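You operate a simulated robot arm through the tools that you are given. There is no shell and no other tool.

You run a simulated robot arm. Do the job below in one go: nothing can be reset, and whatever is moved stays where it is left.

TASK
Pump the pit out to the MEADOW line till the float shows low.
Fine: keep the run button pressed for it; the pit switch ends off and the valve closed; nothing is spilt.

The check looks at the end state, three seconds after you hand in, the way a careful person would. Anything else that was tipped, shoved, dropped, spilled or broken makes it a failure.

THE ROBOT
A 7-joint arm with a two-finger parallel gripper, fixed in place. Base frame: the origin is on the floor under the middle of its stand, x ahead of it, y to its left, z up. Units: mm, degrees, N and s.
With the tool pointing down near the work surface it reaches from about 440 to 920 mm from the base axis. Its first joint turns from -143.0 to 143.0 degrees. Payload 3 kg.
The TCP is the grasp point between the finger pads, 30 mm short of the fingertips. In the tool frame z runs along the fingers and y along their closing line. Largest opening 94 mm; finger width 28, thickness 10; the body of the gripper, 50 by 96 mm, starts 55 mm behind the TCP.
Orientation is that of the tool frame in the base frame, as [roll, pitch, yaw] about the fixed x, y, z axes, in that order (R = Rz(yaw) Ry(pitch) Rx(roll)). With the fingers straight down and closing along the base's y, the tool's x points along the base's -x, its y along +y and its z along -z.

THE INTERFACE
- The arm moves only by the tool arm_command. Its argument "rows" is a list of rows, each an object of numbers (a shift or turn left out is 0, a gripper value left out holds the last): "tx", "ty", "tz": the shift along the tool's x, y, z in m; "ax", "ay", "az": the turn, a rotation vector about the tool's x, y, z in degrees; "claw": the closure in counts, from 0 (fully open) to 255 (shut). In form: [{"tx": .., "ty": .., "tz": .., "ax": .., "ay": .., "az": .., "claw": ..}, ...]. A call has 1 to 20 rows; each row shifts and turns the commanded pose from where the row before left it, along the tool's axes as they then stand. Each row takes 0.2 s and may step no farther than 50 mm and 8.6 degrees from the row before; otherwise, or with a gripper value out of range, the whole call is refused. A pose out of reach is approached as far as the arm can. The call stops where the force on the tool passes 90 N (or 10 N more than at its start, if that is more) or the arm is blocked; 0.2 s more then pass. Each finger travels about 72 mm/s and halts on what it meets, pressing with about 45 N; the grip force reading is that of the motor and also rises with nothing between the fingers. The clock runs only during rows and for 0.2 s after the last one: add rows that do not move to give the fingers time. It gives the time, the measured TCP pose, the force on the tool (base axes), the opening and the grip force at its end, in the units of the frame above (readings bear some noise), with the torque about the TCP (base axes, N m) and any sound that the robot's microphone picked up, and new pictures: "views" is both (left out), scene, wrist or none.
- Cameras (640 x 400 px; columns grow to the right, rows downward): "scene" is fixed at [51.7, 505.8, 1786.4]; the picture's right is [-0.58, -0.82, 0.00], its down [-0.45, 0.32, -0.84] and it looks along [0.68, -0.48, -0.55] (base axes); focal length 310 px, centre (320, 200). "wrist" rides on the gripper at [76, 14, -103] in the tool frame; the picture's right is [-0.18, 0.98, 0.00], its down [-0.75, -0.14, -0.64] and it looks along [-0.63, -0.12, 0.77] (tool axes); focal length 243 px, centre (320, 200).
- measure_at(camera, pixels): there is no depth. For up to 12 entries [column, row, z] of the newest picture of that camera ("zoom" is the newest enlarged one), the place [x, y] in the base frame at which the ray of that pixel passes the height z, good to about 2 mm, but the place of the scene camera against the robot may be out by one fixed shift of up to 25 mm in any direction. The clock stands still meanwhile.
- close_up(camera, box): a new picture of the part [left, top, right, bottom] of that camera's present view, enlarged. The clock stands still meanwhile.
- close_job(): hands the job in; it is judged then, once.

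Leave the gripper open and the arm clear of the work at the hand-in unless told otherwise.

The tools are called by a JSON object that holds its "api" and its "payload". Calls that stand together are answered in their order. arm_command: Moves the arm, as the interface text tells. Its arguments: {"type":"object","properties":{"rows":{"type":"array"},"views":{"type":"string","enum":["both","scene","wrist","none"]}},"required":["rows"]} The other tools are called the same way: measure_at (camera, pixels) gives the place at which the rays of pixels pass given heights; close_up (camera, box) takes an enlarged picture of a part of a camera's view; close_job () hands the job in.

At the start:

```text
time_s: 0.0
eef_pos: [450.4, 15.5, 1340.2]
orientation: [180.0, -0.1, 180.0]
ft_force: [0.6, 0.2, 0.8]
ft_torque: [0.01, 0.0, 0.0]
grip_width: 94.1
finger_force: 0.0
```

scene: 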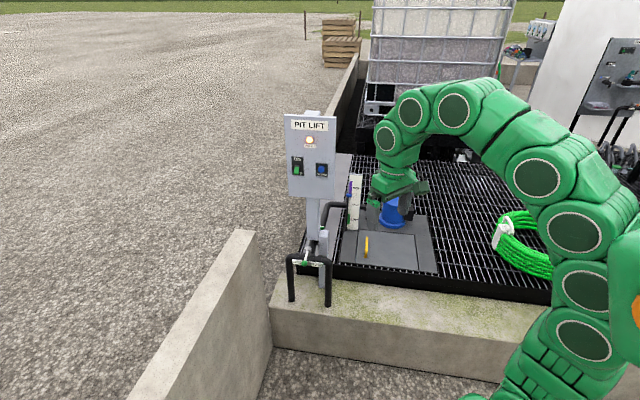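
wrist: 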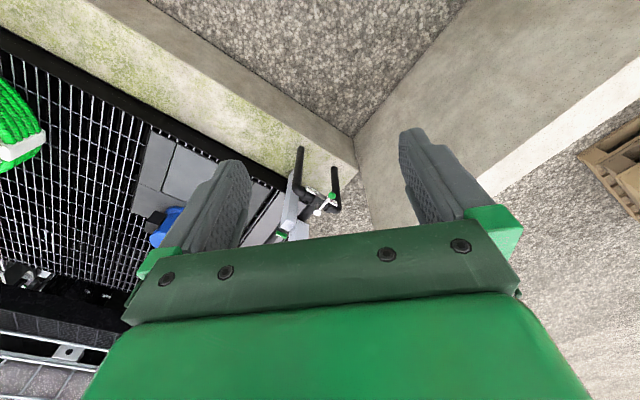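

I see a "PIT LIFT" panel at about scene (310,160) with a lamp, a green switch and a blue button, a float gauge near (353,200), and a valve near (310,262). I'll enlarge these areas before moving anything.

{"api": "close_up", "payload": {"camera": "scene", "box": [270, 100, 370, 210]}}

{"api": "close_up", "payload": {"camera": "scene", "box": [270, 200, 370, 310]}}

{"api": "close_up", "payload": {"camera": "scene", "box": [330, 160, 450, 280]}}

{"api": "close_up", "payload": {"camera": "wrist", "box": [240, 130, 380, 250]}}

```text
3.64 times, centred on (320, 155) of scene
```

zoom: 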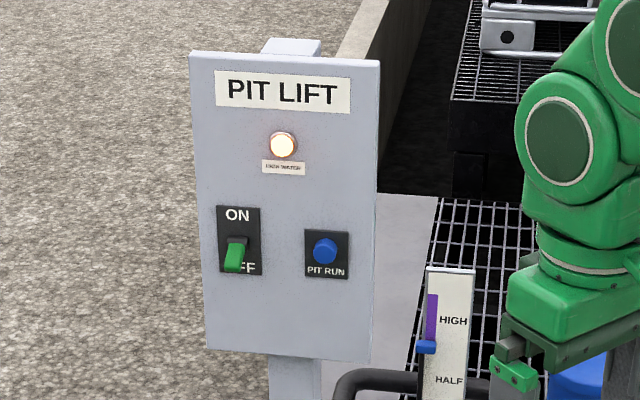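

```text
3.64 times, centred on (320, 255) of scene
```

zoom: 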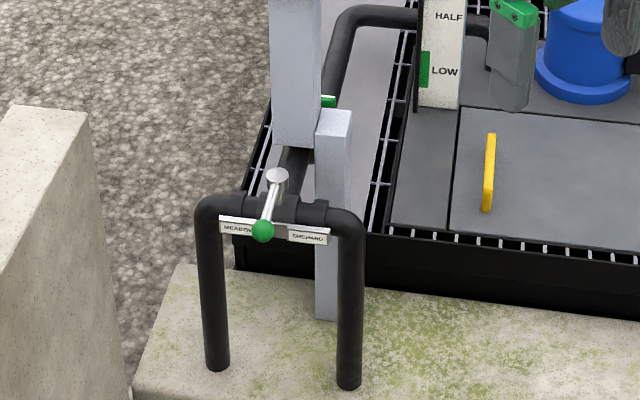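

```text
3.33 times, centred on (390, 220) of scene
```

zoom: 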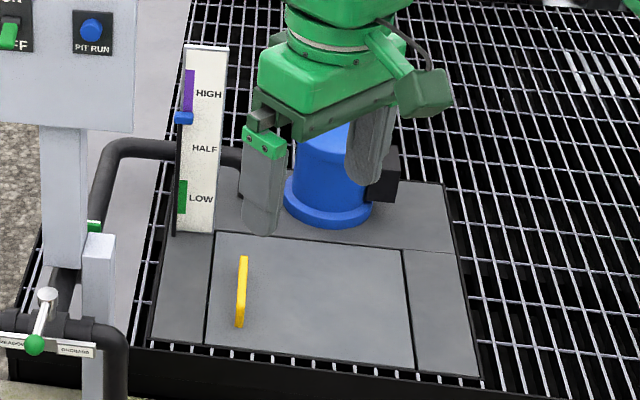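

```text
3.33 times, centred on (310, 190) of wrist
```

zoom: 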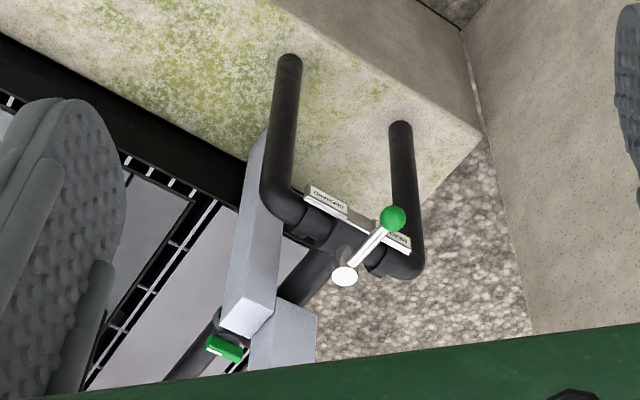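

The diverter lever with the green ball (scene 304,263) stands roughly between MEADOW and ORCHARD. The switch lever points down (OFF) and the float is near HIGH. There is also a green piece behind the post at about (322,228). I'll tilt the hand up in free air so the wrist camera sees the panel.

{"api": "arm_command", "payload": {"rows": [{"ay": -8}, {"ay": -8}, {"ay": -8}, {"ay": -8}, {}], "views": "both"}}

```text
time_s: 1.2
eef_pos: [449.6, 15.8, 1339.6]
orientation: [179.3, 31.9, 179.9]
ft_force: [0.3, 0.0, -0.4]
ft_torque: [-0.01, 0.0, 0.0]
grip_width: 94.2
finger_force: 0.0
```

scene: 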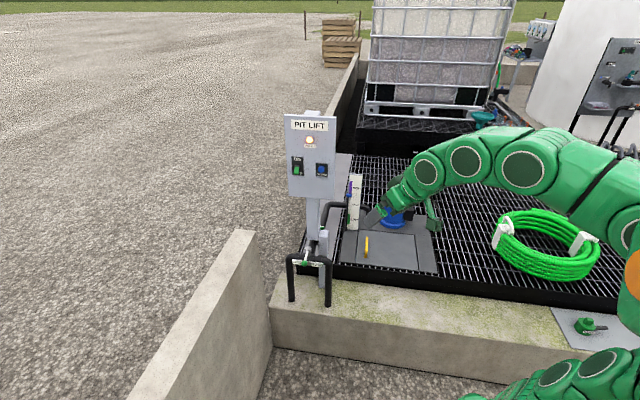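
wrist: 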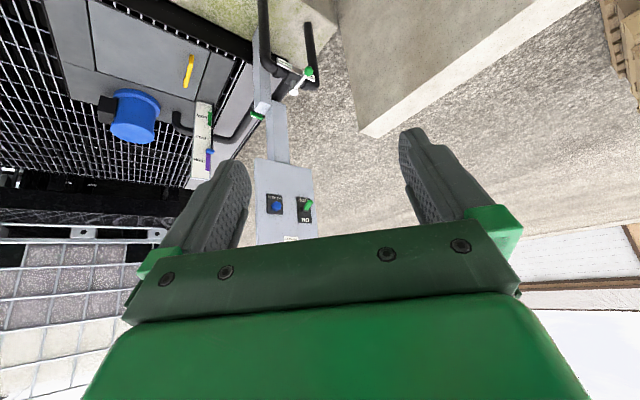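

Now the wrist camera sees the panel's button (277,206) and switch (305,208), the gauge, and the diverter. I'll enlarge these, plus the other green fitting at scene (585,325).

{"api": "close_up", "payload": {"camera": "wrist", "box": [235, 40, 335, 140]}}

{"api": "close_up", "payload": {"camera": "wrist", "box": [160, 80, 340, 250]}}

{"api": "close_up", "payload": {"camera": "scene", "box": [540, 290, 640, 370]}}

{"api": "close_up", "payload": {"camera": "scene", "box": [280, 215, 350, 285]}}

```text
4.00 times, centred on (285, 90) of wrist
```

zoom: 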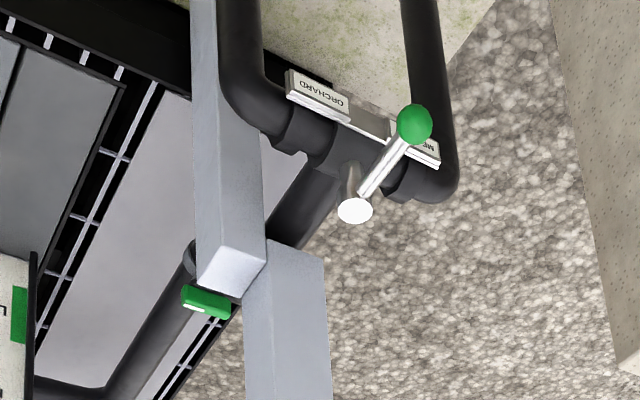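

```text
2.35 times, centred on (250, 165) of wrist
```

zoom: 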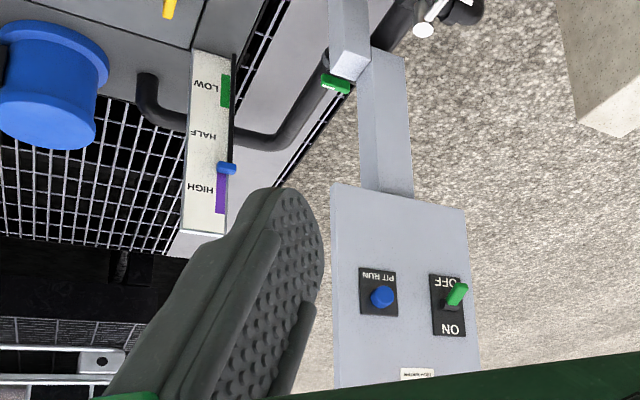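

```text
5.00 times, centred on (590, 330) of scene
```

zoom: 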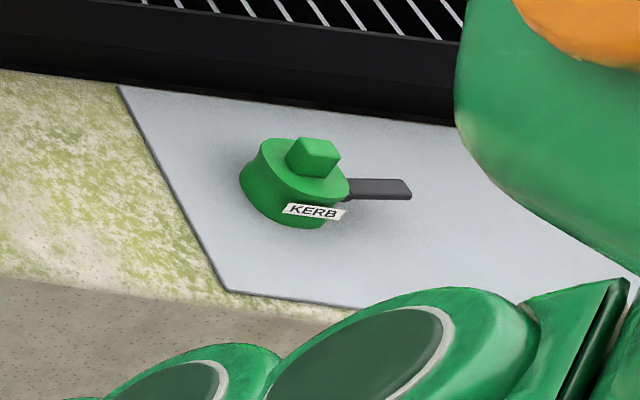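

```text
5.71 times, centred on (315, 250) of scene
```

zoom: 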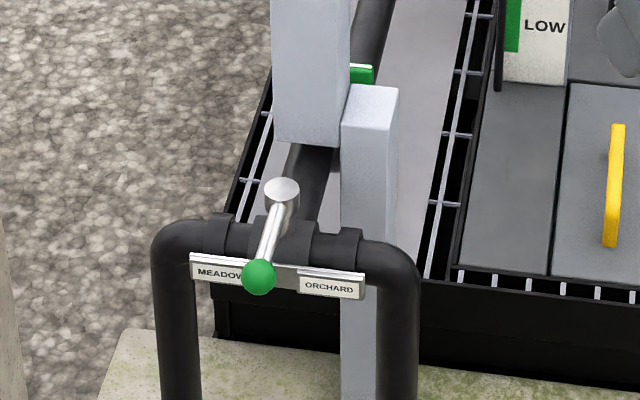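

The lever pivots on an upright stem and stands in the middle, which I take to mean closed. I'll take rays from this wrist view for the ball (308,71), cap (294,92), button (277,206), switch tip (308,203), green handle (256,115) and others. I'll intersect them with rays from another viewpoint later.

{"api": "measure_at", "payload": {"camera": "wrist", "pixels": [[308.2, 71.2, 600], [308.2, 71.2, 900], [293.7, 92.5, 600], [293.7, 92.5, 900], [276.4, 206.4, 900], [276.4, 206.4, 1200], [308.2, 204.6, 900], [308.2, 204.6, 1200], [256.2, 115.5, 600], [256.2, 115.5, 900]]}}

{"api": "measure_at", "payload": {"camera": "scene", "pixels": [[304.3, 263.1, 600], [304.3, 263.1, 900], [308.5, 248.5, 600], [308.5, 248.5, 900], [321.1, 168.5, 900], [321.1, 168.5, 1200], [297.2, 171.5, 900], [297.2, 171.5, 1200], [322.8, 228.0, 600], [322.8, 228.0, 900]]}}

```text
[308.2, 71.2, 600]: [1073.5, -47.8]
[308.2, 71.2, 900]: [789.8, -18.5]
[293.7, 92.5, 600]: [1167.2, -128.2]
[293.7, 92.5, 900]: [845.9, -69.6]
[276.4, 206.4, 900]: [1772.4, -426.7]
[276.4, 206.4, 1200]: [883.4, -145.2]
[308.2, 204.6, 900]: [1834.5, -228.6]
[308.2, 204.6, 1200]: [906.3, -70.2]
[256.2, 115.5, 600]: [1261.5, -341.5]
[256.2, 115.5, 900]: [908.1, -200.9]
```

```text
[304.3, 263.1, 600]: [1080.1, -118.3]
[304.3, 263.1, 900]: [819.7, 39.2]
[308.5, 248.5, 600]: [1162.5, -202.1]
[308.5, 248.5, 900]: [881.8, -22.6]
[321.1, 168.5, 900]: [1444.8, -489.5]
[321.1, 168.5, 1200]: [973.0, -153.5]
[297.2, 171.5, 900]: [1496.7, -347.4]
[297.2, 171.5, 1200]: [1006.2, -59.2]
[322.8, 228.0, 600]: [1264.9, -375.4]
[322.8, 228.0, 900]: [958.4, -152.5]
```

Rough intersections put the ball near (917,-32,765), the button near (1074,-206,1136), and the green piece near (1116,-284,724). I'll move toward the right in free air for a second viewpoint.

{"api": "arm_command", "payload": {"rows": [{"tx": -0.0026, "ty": -0.031, "tz": 0.031}, {"tx": -0.0026, "ty": -0.031, "tz": 0.031}, {"tx": -0.0026, "ty": -0.031, "tz": 0.031}, {"tx": -0.0026, "ty": -0.031, "tz": 0.031}, {"tx": -0.0026, "ty": -0.031, "tz": 0.031}, {"tx": -0.0026, "ty": -0.031, "tz": 0.031}, {"tx": -0.0026, "ty": -0.031, "tz": 0.031}, {"tx": -0.0026, "ty": -0.031, "tz": 0.031}, {}], "views": "both"}}

```text
time_s: 3.2
eef_pos: [600.0, -232.5, 1141.4]
orientation: [-180.0, 32.1, -180.0]
ft_force: [0.3, -0.9, 0.4]
ft_torque: [0.0, -0.01, -0.03]
grip_width: 93.9
finger_force: 0.1
```

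scene: 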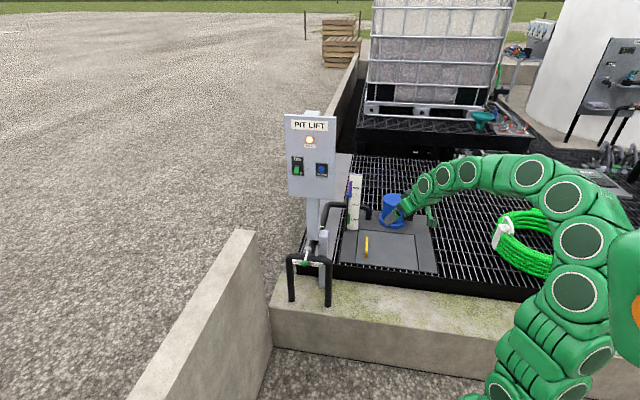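
wrist: 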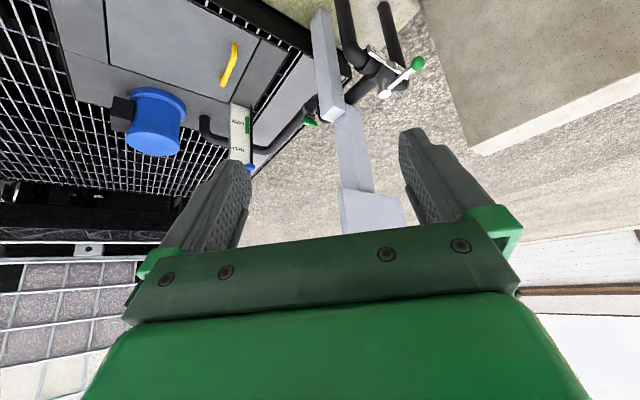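

I can see the ball at about (418,63), the cap at (385,94) and the green piece at (311,122). I'll enlarge for accuracy.

{"api": "close_up", "payload": {"camera": "wrist", "box": [330, 30, 450, 110]}}

{"api": "close_up", "payload": {"camera": "wrist", "box": [220, 80, 350, 180]}}

```text
5.00 times, centred on (390, 70) of wrist
```

zoom: 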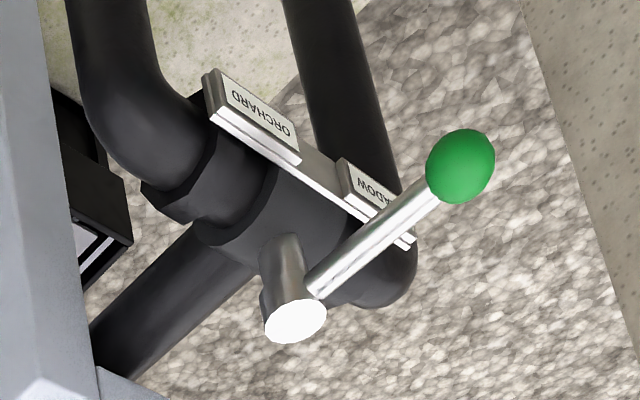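

```text
4.00 times, centred on (285, 130) of wrist
```

zoom: 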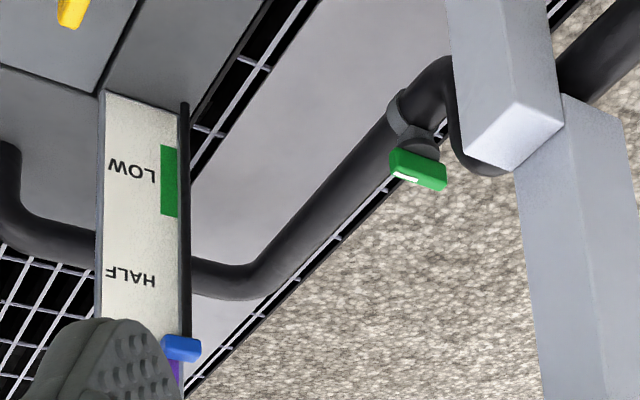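

{"api": "measure_at", "payload": {"camera": "wrist", "pixels": [[418, 63.2, 600], [418, 63.2, 900], [385, 94.4, 600], [385, 94.4, 900], [309.5, 122.5, 600], [309.5, 122.5, 900], [369.5, 78.5, 700], [380.7, 52.5, 700], [407.3, 74.5, 700]]}}

```text
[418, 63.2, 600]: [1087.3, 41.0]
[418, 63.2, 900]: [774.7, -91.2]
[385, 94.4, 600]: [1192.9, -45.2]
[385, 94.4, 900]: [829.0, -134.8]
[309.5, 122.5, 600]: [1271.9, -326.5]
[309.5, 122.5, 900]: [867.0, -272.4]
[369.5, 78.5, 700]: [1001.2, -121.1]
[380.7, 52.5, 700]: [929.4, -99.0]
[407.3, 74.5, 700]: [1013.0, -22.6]
```

The ball comes out at (916,-32,765) and the lever pivot at (988,-95,768), so the lever is square to the manifold. A green butterfly handle sits on the pipe behind the post, at roughly (1198,-316,654). I want to know what it and the "KERB" fitting are, so I'll enlarge more of the scene.

{"api": "close_up", "payload": {"camera": "scene", "box": [540, 260, 640, 400]}}

{"api": "close_up", "payload": {"camera": "scene", "box": [320, 160, 440, 240]}}

{"api": "close_up", "payload": {"camera": "scene", "box": [480, 0, 640, 200]}}

{"api": "close_up", "payload": {"camera": "wrist", "box": [290, 100, 350, 140]}}

```text
2.86 times, centred on (590, 330) of scene
```

zoom: 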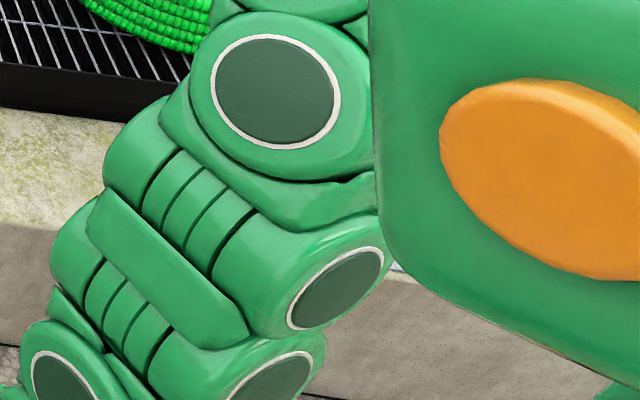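

```text
5.00 times, centred on (380, 200) of scene
```

zoom: 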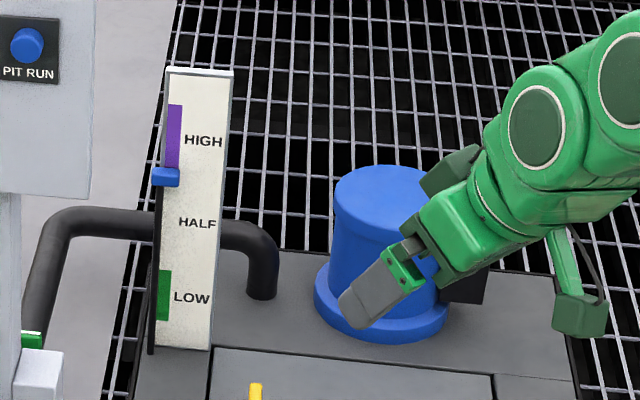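

```text
2.00 times, centred on (560, 100) of scene
```

zoom: 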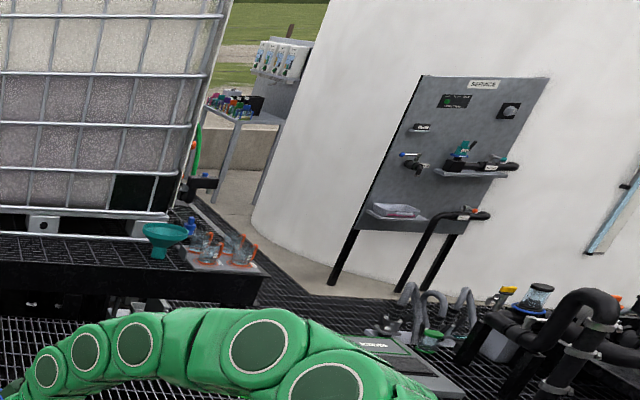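

```text
10.00 times, centred on (320, 120) of wrist
```

zoom: 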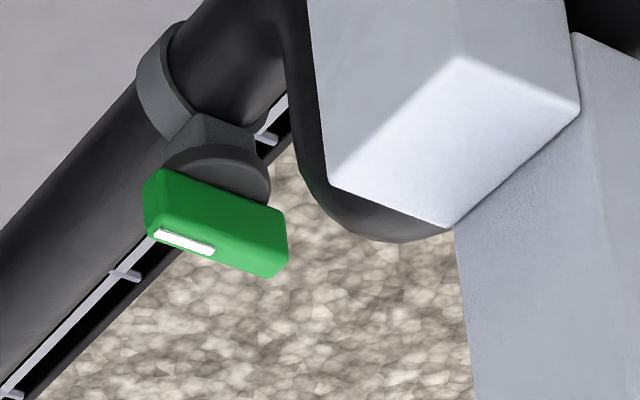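

I'll measure where the gauge stands, its height and the pump's, so I can move in without touching them.

{"api": "measure_at", "payload": {"camera": "scene", "pixels": [[358, 230, 600], [358, 230, 900], [362.6, 174, 700], [362.6, 174, 900], [393.0, 194, 700], [393.0, 194, 900], [367, 246, 600], [367, 246, 700], [352.5, 195.4, 700], [352.5, 195.4, 900]]}}

{"api": "measure_at", "payload": {"camera": "wrist", "pixels": [[231.2, 103, 600], [231.2, 103, 900], [230, 64, 600], [230, 64, 700], [160, 90, 700], [160, 90, 900], [158, 150, 700], [158, 150, 900], [303, 121.3, 600], [303, 121.3, 700], [316, 125.5, 600], [316, 125.5, 700]]}}

```text
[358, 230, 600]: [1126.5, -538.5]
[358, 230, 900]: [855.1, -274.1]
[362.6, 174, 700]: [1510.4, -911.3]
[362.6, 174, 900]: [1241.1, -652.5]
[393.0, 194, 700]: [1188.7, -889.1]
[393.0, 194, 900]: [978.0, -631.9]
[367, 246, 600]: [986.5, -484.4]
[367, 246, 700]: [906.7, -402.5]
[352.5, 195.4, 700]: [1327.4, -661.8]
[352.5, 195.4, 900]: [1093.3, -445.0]
```

```text
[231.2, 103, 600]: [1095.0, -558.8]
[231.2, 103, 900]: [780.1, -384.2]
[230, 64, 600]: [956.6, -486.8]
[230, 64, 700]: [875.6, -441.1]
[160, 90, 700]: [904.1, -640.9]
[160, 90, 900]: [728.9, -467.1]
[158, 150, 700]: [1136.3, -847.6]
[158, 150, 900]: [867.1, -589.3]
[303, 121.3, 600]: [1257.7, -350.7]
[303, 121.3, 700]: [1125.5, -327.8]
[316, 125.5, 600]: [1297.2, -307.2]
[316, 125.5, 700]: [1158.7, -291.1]
```

The handle bar lies across the pipe, so I read it as closed: its ends are about (1186,-338) and (1222,-298), and the pipe runs along about 133°. I'll move closer over the grate for a better look, staying at z≈950 and right of the panel.

{"api": "arm_command", "payload": {"rows": [{"tx": -0.017, "ty": -0.01225, "tz": 0.03875}, {"tx": -0.017, "ty": -0.01225, "tz": 0.03875}, {"tx": -0.017, "ty": -0.01225, "tz": 0.03875}, {"tx": -0.017, "ty": -0.01225, "tz": 0.03875}, {"tx": -0.017, "ty": -0.01225, "tz": 0.03875}, {"tx": -0.017, "ty": -0.01225, "tz": 0.03875}, {"tx": -0.017, "ty": -0.01225, "tz": 0.03875}, {"tx": -0.017, "ty": -0.01225, "tz": 0.03875}, {"ay": 8}, {"ay": 8}, {}], "views": "both"}}

```text
time_s: 5.6
eef_pos: [877.1, -330.5, 949.0]
orientation: [-180.0, 16.1, 180.0]
ft_force: [-0.6, -1.3, 0.0]
ft_torque: [0.03, 0.01, -0.01]
grip_width: 94.2
finger_force: 0.0
```

scene: 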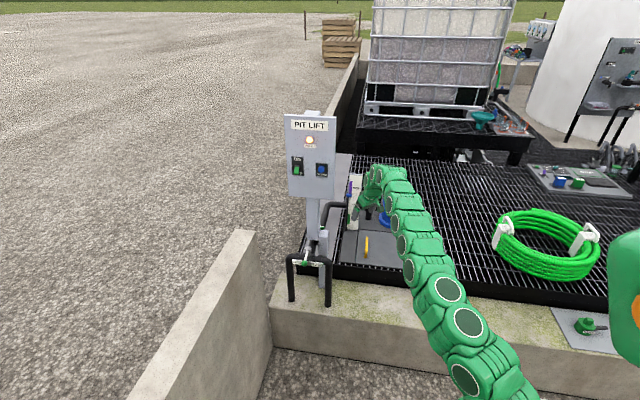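
wrist: 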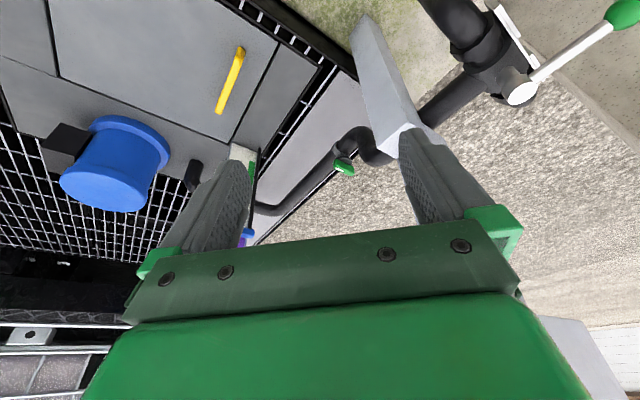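

{"api": "close_up", "payload": {"camera": "wrist", "box": [300, 110, 400, 210]}}

{"api": "close_up", "payload": {"camera": "wrist", "box": [430, 0, 640, 120]}}

{"api": "measure_at", "payload": {"camera": "wrist", "pixels": [[344, 168, 600], [344, 168, 700], [334, 162, 600], [334, 162, 700], [354, 173, 600], [354, 173, 700], [625, 14, 765], [520, 90, 768], [405, 128, 600], [405, 128, 750]]}}

```text
4.00 times, centred on (350, 160) of wrist
```

zoom: 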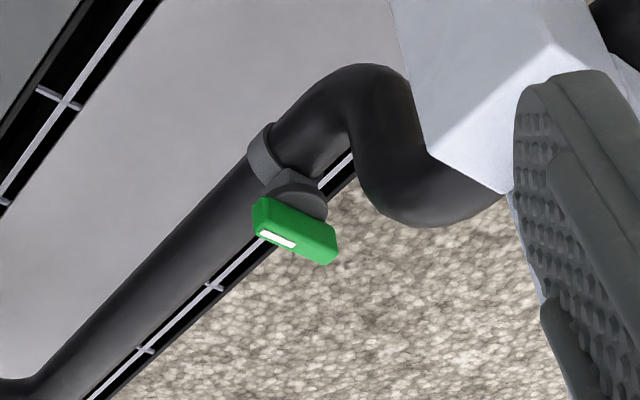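

```text
3.05 times, centred on (535, 60) of wrist
```

zoom: 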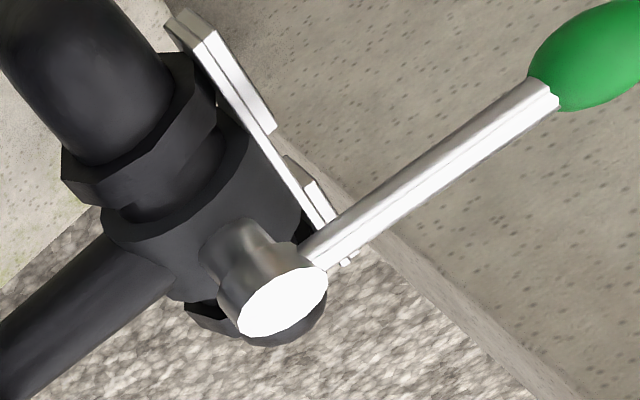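

```text
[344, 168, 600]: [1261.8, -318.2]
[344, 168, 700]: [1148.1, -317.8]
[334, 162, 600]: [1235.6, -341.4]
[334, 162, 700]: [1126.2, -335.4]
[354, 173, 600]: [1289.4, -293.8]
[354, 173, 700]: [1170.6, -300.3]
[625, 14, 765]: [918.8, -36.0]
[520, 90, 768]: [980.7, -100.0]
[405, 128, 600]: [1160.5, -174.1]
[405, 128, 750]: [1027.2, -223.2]
```

The handle centre is at (1207,-318,648), its bar along about 40° and so square to the pipe, which I read as closed. Before planning I need to know how far the arm reaches. I'll tilt the hand to about 48° and go toward (1117,-340,759) in free air, well short of the handle.

{"api": "arm_command", "payload": {"rows": [{"ay": -8}, {"ay": -8}, {"ay": -8}, {"ay": -8}, {"tx": -0.0028, "ty": -0.0014, "tz": 0.0436}, {"tx": -0.0028, "ty": -0.0014, "tz": 0.0436}, {"tx": -0.0028, "ty": -0.0014, "tz": 0.0436}, {"tx": -0.0028, "ty": -0.0014, "tz": 0.0436}, {"tx": -0.0028, "ty": -0.0014, "tz": 0.0436}, {"tx": -0.0028, "ty": -0.0014, "tz": 0.0436}, {}], "views": "both"}}

```text
time_s: 8.0
eef_pos: [1038.3, -336.2, 820.3]
orientation: [179.9, 48.0, 179.8]
ft_force: [0.3, -0.3, 1.1]
ft_torque: [0.0, -0.02, 0.0]
grip_width: 93.9
finger_force: 0.1
out of reach, approached as far as the arm can: row 9, 10
```

scene: 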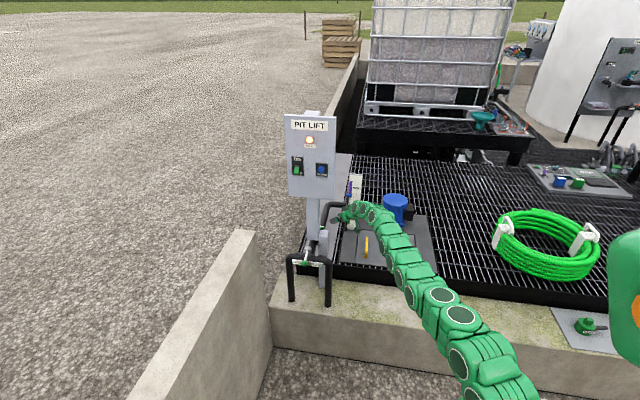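
wrist: 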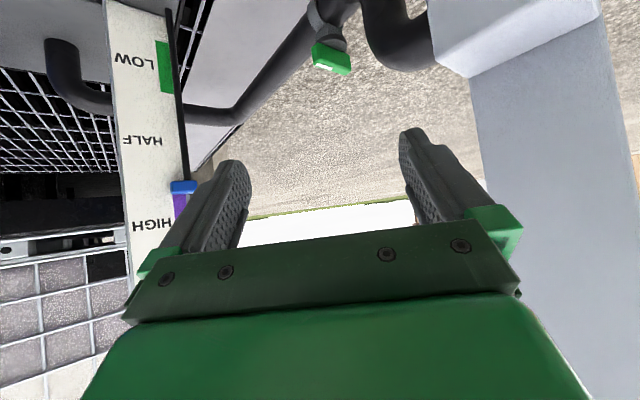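

The arm ran out of reach at (1038,-336,820), so the green handle, about 1248 mm from the axis, looks unreachable. I'll enlarge what I can see from here: the handle (330,58), the gauge, and the KERB fitting now visible in the scene.

{"api": "close_up", "payload": {"camera": "wrist", "box": [290, 0, 450, 100]}}

{"api": "close_up", "payload": {"camera": "wrist", "box": [90, 0, 250, 270]}}

{"api": "close_up", "payload": {"camera": "scene", "box": [540, 290, 640, 360]}}

{"api": "close_up", "payload": {"camera": "scene", "box": [500, 120, 640, 220]}}

{"api": "measure_at", "payload": {"camera": "wrist", "pixels": [[330, 58, 600], [330, 58, 700], [470, 76, 600], [470, 76, 800]]}}

```text
4.00 times, centred on (370, 50) of wrist
```

zoom: 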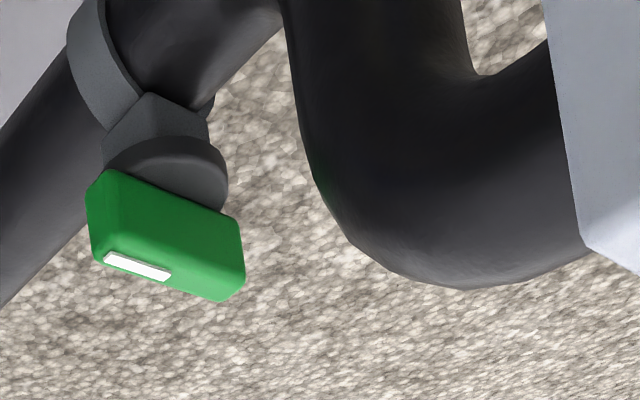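

```text
1.48 times, centred on (170, 135) of wrist
```

zoom: 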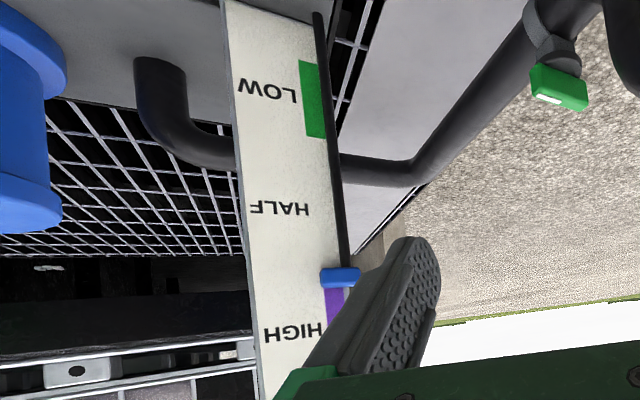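

```text
5.71 times, centred on (590, 325) of scene
```

zoom: 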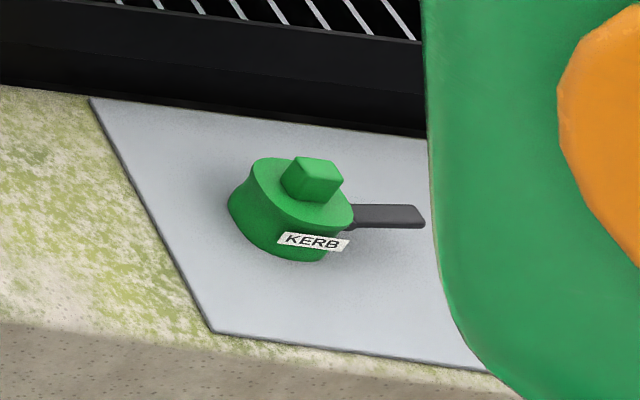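

```text
4.00 times, centred on (570, 170) of scene
```

zoom: 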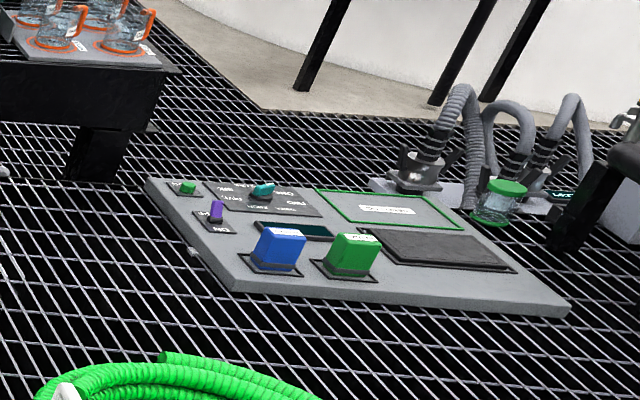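

```text
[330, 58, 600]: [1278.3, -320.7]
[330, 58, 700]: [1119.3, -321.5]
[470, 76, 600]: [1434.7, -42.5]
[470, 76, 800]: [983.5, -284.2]
```

From this view the green handle sits on a pipe-clamp cock, out of the arm's reach. That leaves the reachable MEADOW/ORCHARD lever as the valve I can work, with its middle as closed. I'll back away from here, first back and up, then left, to come in front of the panel.

{"api": "arm_command", "payload": {"rows": [{"tx": 0.0104, "tz": -0.044}, {"tx": 0.0104, "tz": -0.044}, {"tx": 0.0104, "tz": -0.044}, {"tx": 0.0104, "tz": -0.044}, {"tx": 0.0104, "tz": -0.044}, {"tx": 0.0104, "tz": -0.044}, {}], "views": "none"}}

```text
time_s: 9.6
eef_pos: [798.8, -336.0, 951.5]
orientation: [-180.0, 48.0, 179.9]
ft_force: [0.5, -0.6, 0.2]
ft_torque: [0.0, 0.04, 0.0]
grip_width: 94.1
finger_force: 0.1
```

I'm at (799,-336,952), clear of everything. Next I'll move left and up to about (800,40,1140), then turn the hand level.

{"api": "arm_command", "payload": {"rows": [{"tx": -0.014, "ty": 0.0376, "tz": -0.0126}, {"tx": -0.014, "ty": 0.0376, "tz": -0.0126}, {"tx": -0.014, "ty": 0.0376, "tz": -0.0126}, {"tx": -0.014, "ty": 0.0376, "tz": -0.0126}, {"tx": -0.014, "ty": 0.0376, "tz": -0.0126}, {"tx": -0.014, "ty": 0.0376, "tz": -0.0126}, {"tx": -0.014, "ty": 0.0376, "tz": -0.0126}, {"tx": -0.014, "ty": 0.0376, "tz": -0.0126}, {"tx": -0.014, "ty": 0.0376, "tz": -0.0126}, {"tx": -0.014, "ty": 0.0376, "tz": -0.0126}, {"ay": -8.4}, {"ay": -8.4}, {"ay": -8.4}, {"ay": -8.4}, {"ay": -8.4}, {}], "views": "both"}}

```text
time_s: 13.0
eef_pos: [800.6, 39.7, 1139.1]
orientation: [-0.4, 89.9, -0.5]
ft_force: [0.8, 0.9, -0.6]
ft_torque: [-0.01, -0.05, 0.0]
grip_width: 94.0
finger_force: 0.1
```

scene: 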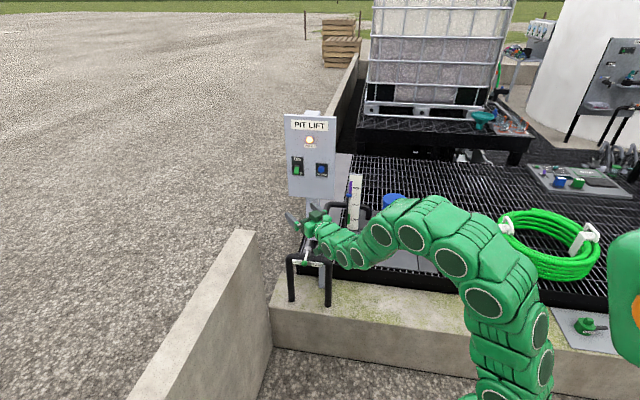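
wrist: 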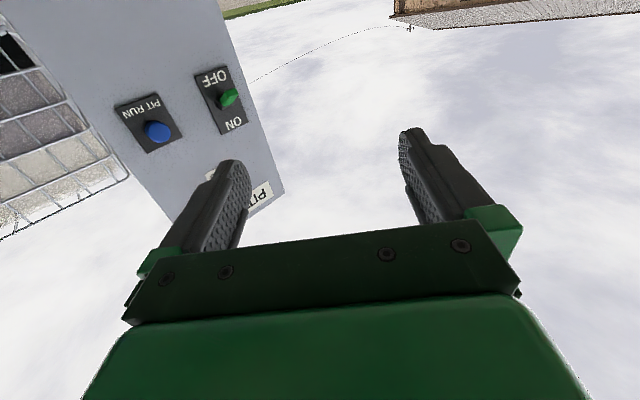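

The hand is now level and the wrist camera sees the button (157,132) and switch (230,98). I'll enlarge the panel for exact pixels.

{"api": "close_up", "payload": {"camera": "wrist", "box": [90, 40, 290, 190]}}

{"api": "close_up", "payload": {"camera": "scene", "box": [275, 105, 345, 205]}}

```text
2.67 times, centred on (190, 115) of wrist
```

zoom: 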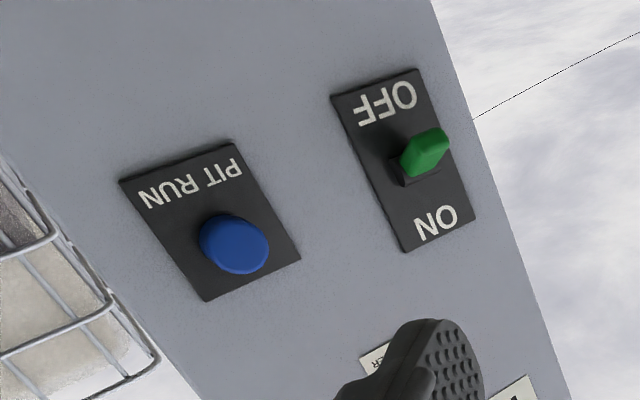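

```text
4.00 times, centred on (310, 155) of scene
```

zoom: 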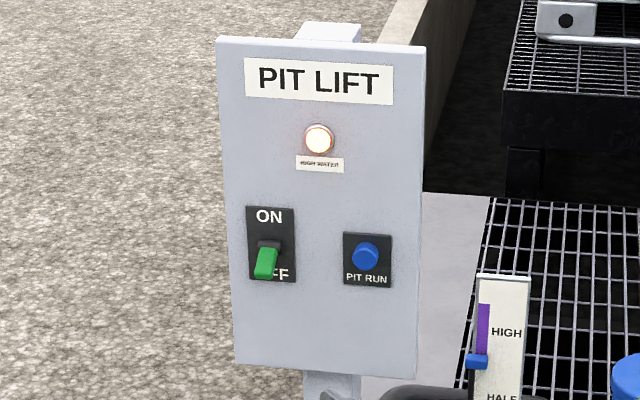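

{"api": "measure_at", "payload": {"camera": "wrist", "pixels": [[158.1, 131.5, 1150], [158.1, 131.5, 1200], [235.7, 92.5, 1150], [235.7, 92.5, 1200], [225.6, 103.7, 1150], [225.6, 103.7, 1200], [115, 107.5, 1150], [115, 107.5, 1200], [182.5, 136.7, 1150], [182.5, 136.7, 1200], [248.1, 122.5, 1150], [248.1, 122.5, 1200]]}}

{"api": "arm_command", "payload": {"rows": [{"ax": 8.4}, {"ax": 8.4}, {"ax": 8.4}, {"ax": 8.4}, {"ax": 8.4}, {}], "views": "both"}}

```text
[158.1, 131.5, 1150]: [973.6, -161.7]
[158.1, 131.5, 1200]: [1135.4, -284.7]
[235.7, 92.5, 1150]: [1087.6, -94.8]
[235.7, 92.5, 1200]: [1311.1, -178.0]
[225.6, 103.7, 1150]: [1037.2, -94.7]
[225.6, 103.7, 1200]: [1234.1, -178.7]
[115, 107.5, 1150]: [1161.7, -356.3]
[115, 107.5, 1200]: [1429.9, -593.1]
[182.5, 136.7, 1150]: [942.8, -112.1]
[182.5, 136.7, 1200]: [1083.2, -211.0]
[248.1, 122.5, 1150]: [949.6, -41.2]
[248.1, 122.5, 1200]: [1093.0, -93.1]
```

```text
time_s: 14.4
eef_pos: [800.1, 40.1, 1140.4]
orientation: [71.6, 90.0, 29.6]
ft_force: [-0.4, 0.0, -0.1]
ft_torque: [-0.02, 0.03, 0.0]
grip_width: 94.2
finger_force: 0.0
```

scene: 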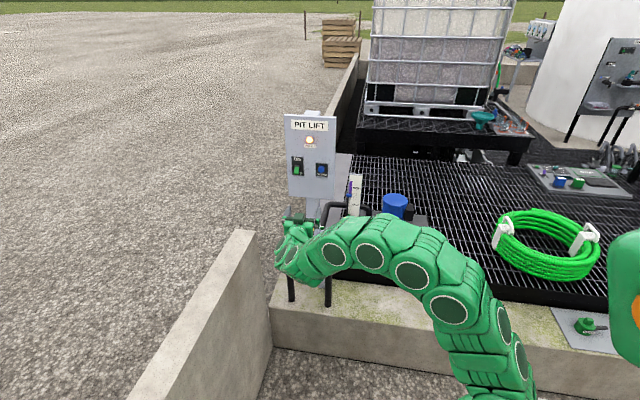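
wrist: 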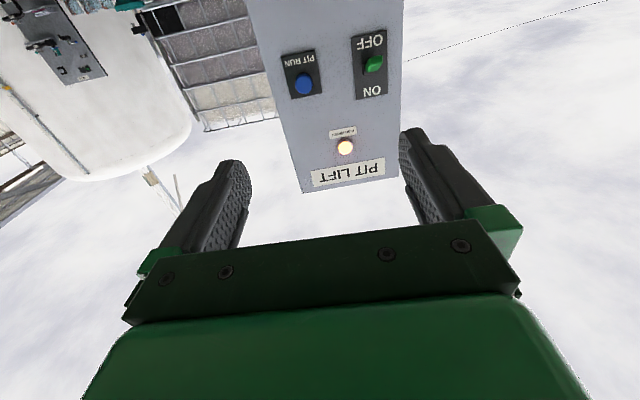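

Now the panel is nearly face-on, with the button at (303,84) and the switch at (372,65). I'll enlarge it.

{"api": "close_up", "payload": {"camera": "wrist", "box": [240, 10, 420, 200]}}

```text
2.11 times, centred on (330, 105) of wrist
```

zoom: 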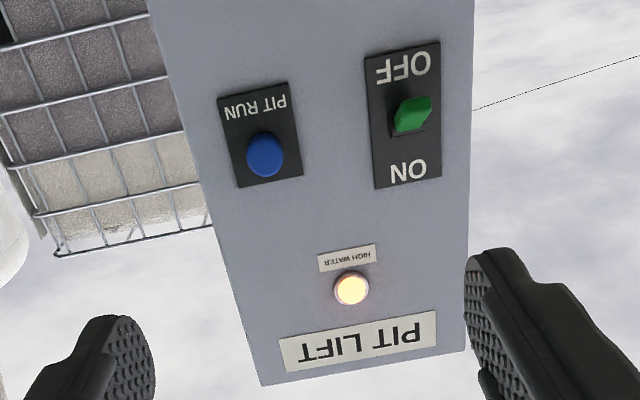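

{"api": "measure_at", "payload": {"camera": "zoom", "pixels": [[266, 155, 1150], [266, 155, 1200], [422, 106, 1150], [422, 106, 1200], [406, 128, 1150], [406, 128, 1200], [217, 97, 1150], [217, 97, 1200], [302, 175, 1150], [302, 175, 1200], [441, 177, 1150], [441, 177, 1200]]}}

```text
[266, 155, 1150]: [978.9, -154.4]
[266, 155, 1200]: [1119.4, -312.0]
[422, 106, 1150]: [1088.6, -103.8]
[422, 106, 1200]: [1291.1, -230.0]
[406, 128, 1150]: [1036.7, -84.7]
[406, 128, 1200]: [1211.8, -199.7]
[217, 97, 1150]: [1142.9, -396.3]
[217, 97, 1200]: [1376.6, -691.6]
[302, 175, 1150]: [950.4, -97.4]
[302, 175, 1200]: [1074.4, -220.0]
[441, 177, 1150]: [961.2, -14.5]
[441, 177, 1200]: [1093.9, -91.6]
```

The button cap comes out at about (1010,-190,1161), the switch pivot near (1075,-115,1160), and the panel faces about 135°. The valve must be set first, so I'll turn the hand back to a forward 48° tilt, close the fingers into a pusher, and come near the lever without touching it.

{"api": "arm_command", "payload": {"rows": [{"ax": -8.4, "claw": 255}, {"ax": -8.4}, {"ax": -8.4}, {"ax": -8.4}, {"ax": -8.4}, {"ay": 8.4}, {"ay": 8.4}, {"ay": 8.4}, {"ay": 8.4}, {"ay": 8.4}, {"tx": 0.0297, "ty": -0.02, "tz": 0.0268}, {"tx": 0.0297, "ty": -0.02, "tz": 0.0268}, {"tx": 0.0297, "ty": -0.02, "tz": 0.0268}, {"tx": 0.0297, "ty": -0.02, "tz": 0.0268}, {"tx": 0.0297, "ty": -0.02, "tz": 0.0268}, {"tx": 0.0297, "ty": -0.02, "tz": 0.0268}, {}], "views": "both"}}

```text
time_s: 18.0
eef_pos: [800.0, -79.4, 899.4]
orientation: [180.0, 48.1, 179.9]
ft_force: [-0.5, -0.4, 1.2]
ft_torque: [0.03, -0.01, 0.01]
grip_width: 0.0
finger_force: 32.6
```

scene: 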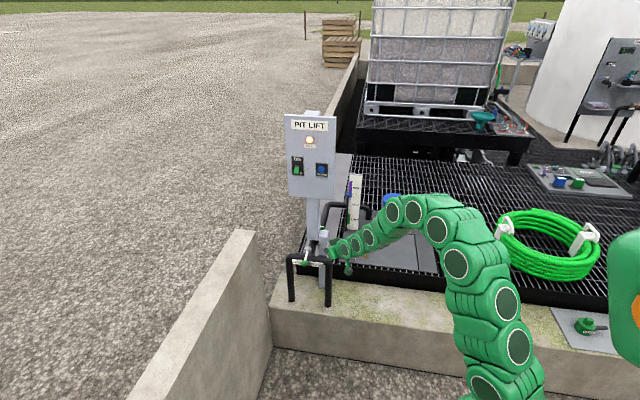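
wrist: 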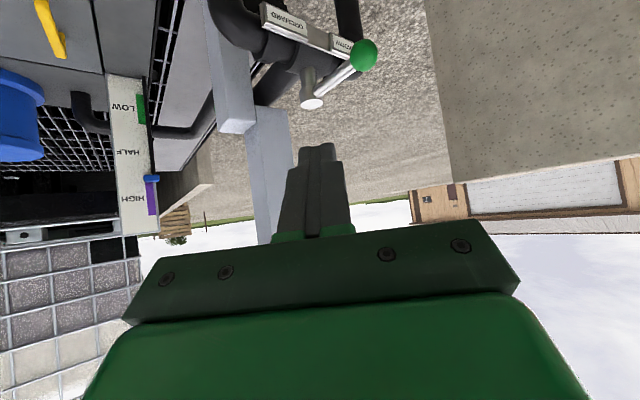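

Fingers are closed, and I see the ball at (364,55) and the cap at (312,103). I'll enlarge and measure to refine heights of the manifold and labels.

{"api": "close_up", "payload": {"camera": "wrist", "box": [200, 0, 400, 140]}}

{"api": "close_up", "payload": {"camera": "scene", "box": [275, 220, 375, 310]}}

{"api": "measure_at", "payload": {"camera": "wrist", "pixels": [[364, 55, 765], [364, 55, 700], [312, 103, 768], [312, 103, 700], [235, 128, 760], [235, 128, 820], [253, 105, 700], [253, 105, 760]]}}

```text
2.86 times, centred on (300, 70) of wrist
```

zoom: 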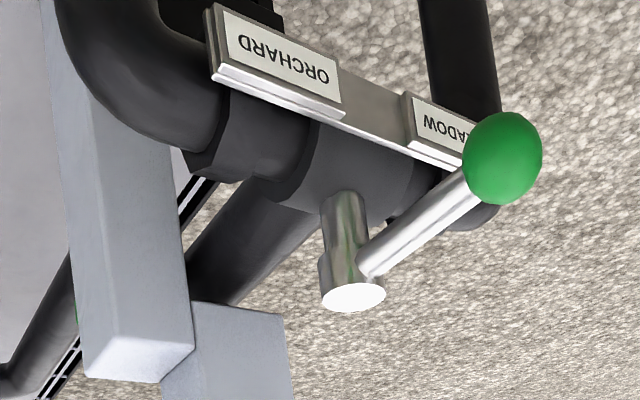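

```text
4.44 times, centred on (325, 265) of scene
```

zoom: 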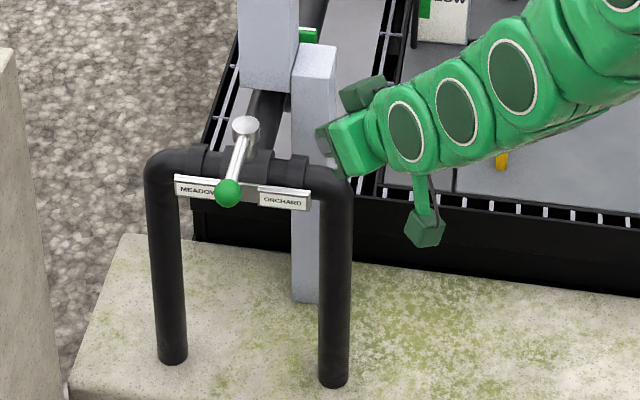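

```text
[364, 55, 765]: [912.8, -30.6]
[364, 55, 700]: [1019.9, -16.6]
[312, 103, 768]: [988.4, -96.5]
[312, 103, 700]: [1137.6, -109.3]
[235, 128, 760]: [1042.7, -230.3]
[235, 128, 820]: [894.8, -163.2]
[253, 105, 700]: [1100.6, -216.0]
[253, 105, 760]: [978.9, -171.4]
```

The manifold top comes out at about z 725 and the shaft at about 765, with the pivot at (986,-97). I'll come down on the ORCHARD side of the shaft with the closed fingertips, to TCP (902,-81,778), still clear of the lever.

{"api": "arm_command", "payload": {"rows": [{"tx": 0.0055, "ty": -0.0004, "tz": 0.0392}, {"tx": 0.0055, "ty": -0.0004, "tz": 0.0392}, {"tx": 0.0055, "ty": -0.0004, "tz": 0.0392}, {"tx": 0.0055, "ty": -0.0004, "tz": 0.0392}, {}], "views": "both"}}

```text
time_s: 19.2
eef_pos: [902.0, -82.2, 779.1]
orientation: [-180.0, 48.0, 180.0]
ft_force: [-0.2, 0.7, 0.3]
ft_torque: [-0.04, -0.01, 0.01]
grip_width: 0.0
finger_force: 33.4
```

scene: 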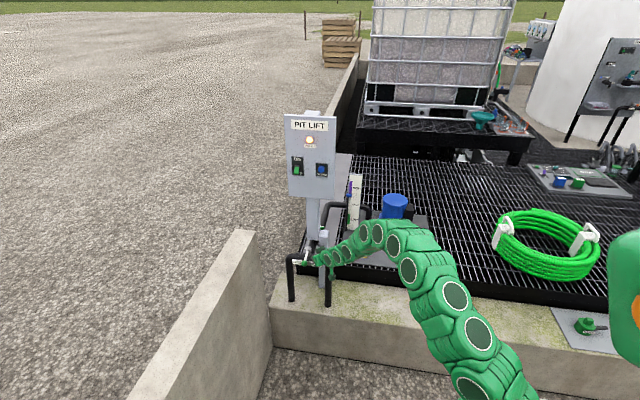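
wrist: 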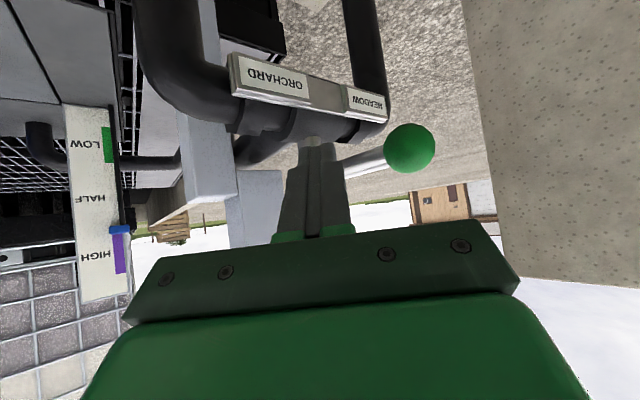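

The fingertips sit on the ORCHARD side of the shaft and MEADOW is ahead of the push. I'll push toward MEADOW about 22° first and watch the force.

{"api": "arm_command", "payload": {"rows": [{"tx": -0.0035, "ty": 0.0066, "tz": 0.0039}, {"tx": -0.0039, "ty": 0.0111, "tz": 0.0043}, {"tx": -0.0039, "ty": 0.0111, "tz": 0.0043}, {}], "views": "both"}}

```text
time_s: 20.2
eef_pos: [919.2, -53.0, 779.0]
orientation: [-180.0, 48.0, 179.9]
ft_force: [0.8, -0.5, 0.6]
ft_torque: [0.02, -0.04, -0.01]
grip_width: 0.0
finger_force: 33.2
```

scene: 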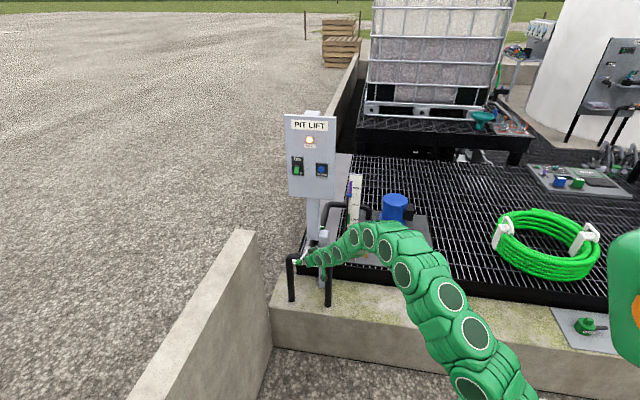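
wrist: 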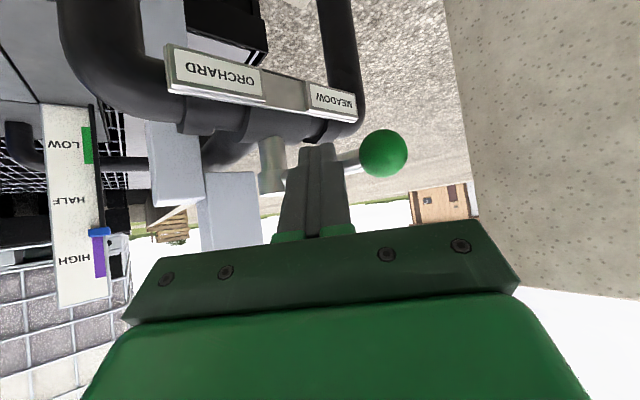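

The force stays near zero. I'll check where the ball (383,153) is now.

{"api": "measure_at", "payload": {"camera": "wrist", "pixels": [[383, 153, 765], [275, 165, 765]]}}

{"api": "close_up", "payload": {"camera": "scene", "box": [275, 225, 345, 285]}}

{"api": "close_up", "payload": {"camera": "wrist", "box": [230, 90, 430, 230]}}

```text
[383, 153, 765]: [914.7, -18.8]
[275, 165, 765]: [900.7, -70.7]
```

```text
6.67 times, centred on (310, 255) of scene
```

zoom: 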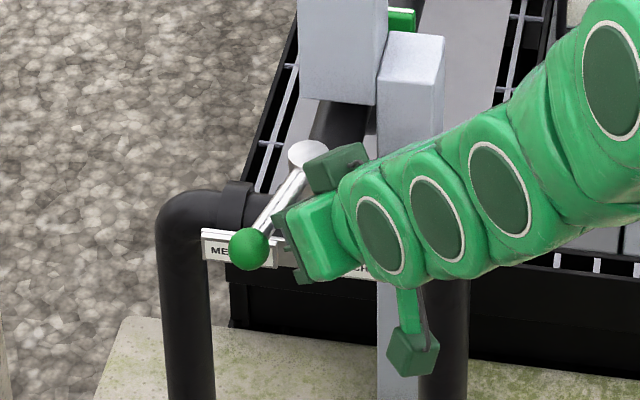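

```text
2.86 times, centred on (330, 160) of wrist
```

zoom: 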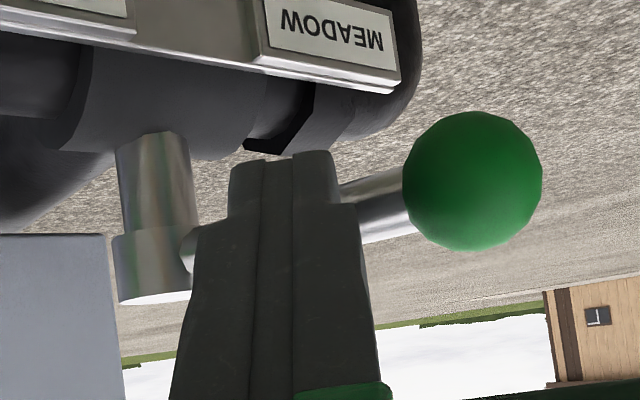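

{"api": "measure_at", "payload": {"camera": "scene", "pixels": [[299.1, 262.5, 765], [307.7, 248.2, 768], [304.3, 263.1, 765]]}}

```text
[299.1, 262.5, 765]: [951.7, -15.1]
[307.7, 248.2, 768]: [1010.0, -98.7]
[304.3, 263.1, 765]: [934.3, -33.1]
```

The lever turned freely to about 123° (it started at 137°). I'll continue the push along the arc.

{"api": "arm_command", "payload": {"rows": [{"tx": -0.0052, "ty": 0.0057, "tz": 0.0058}, {"tx": -0.0052, "ty": 0.0057, "tz": 0.0058}, {"tx": -0.0052, "ty": 0.0057, "tz": 0.0058}, {}], "views": "both"}}

{"api": "close_up", "payload": {"camera": "scene", "box": [275, 225, 345, 285]}}

```text
time_s: 21.2
eef_pos: [944.4, -36.7, 778.0]
orientation: [-179.9, 48.1, -180.0]
ft_force: [0.5, 0.4, 0.9]
ft_torque: [0.04, 0.0, 0.0]
grip_width: 0.0
finger_force: 33.1
```

scene: 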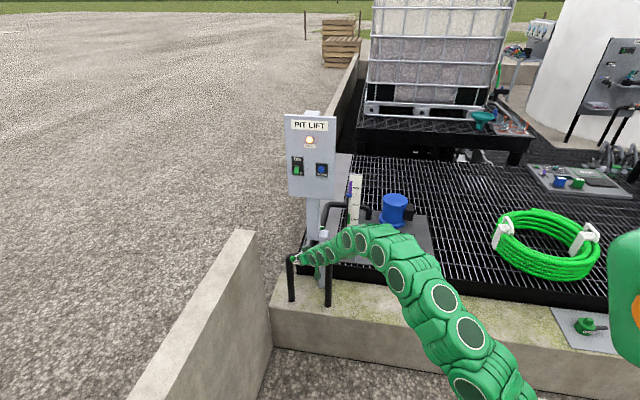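
wrist: 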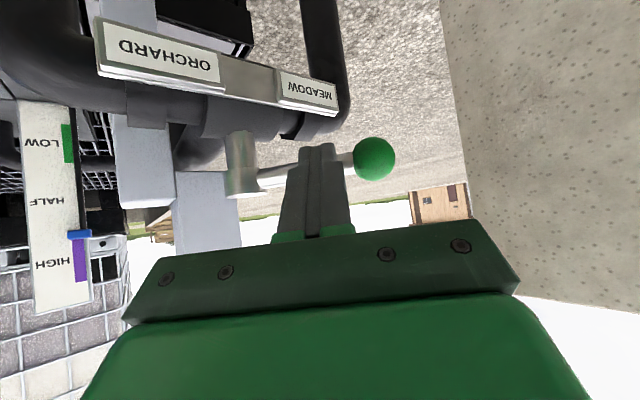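

```text
6.67 times, centred on (310, 255) of scene
```

zoom: 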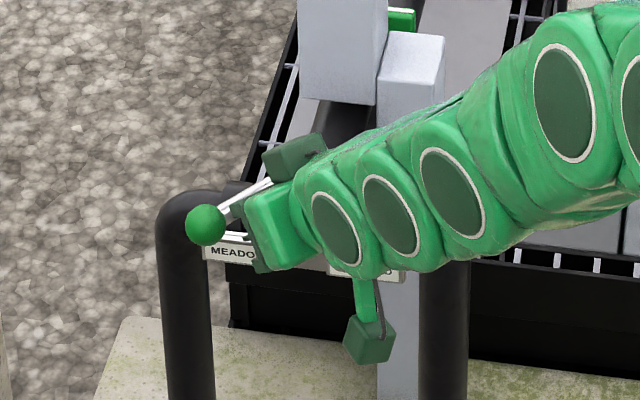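

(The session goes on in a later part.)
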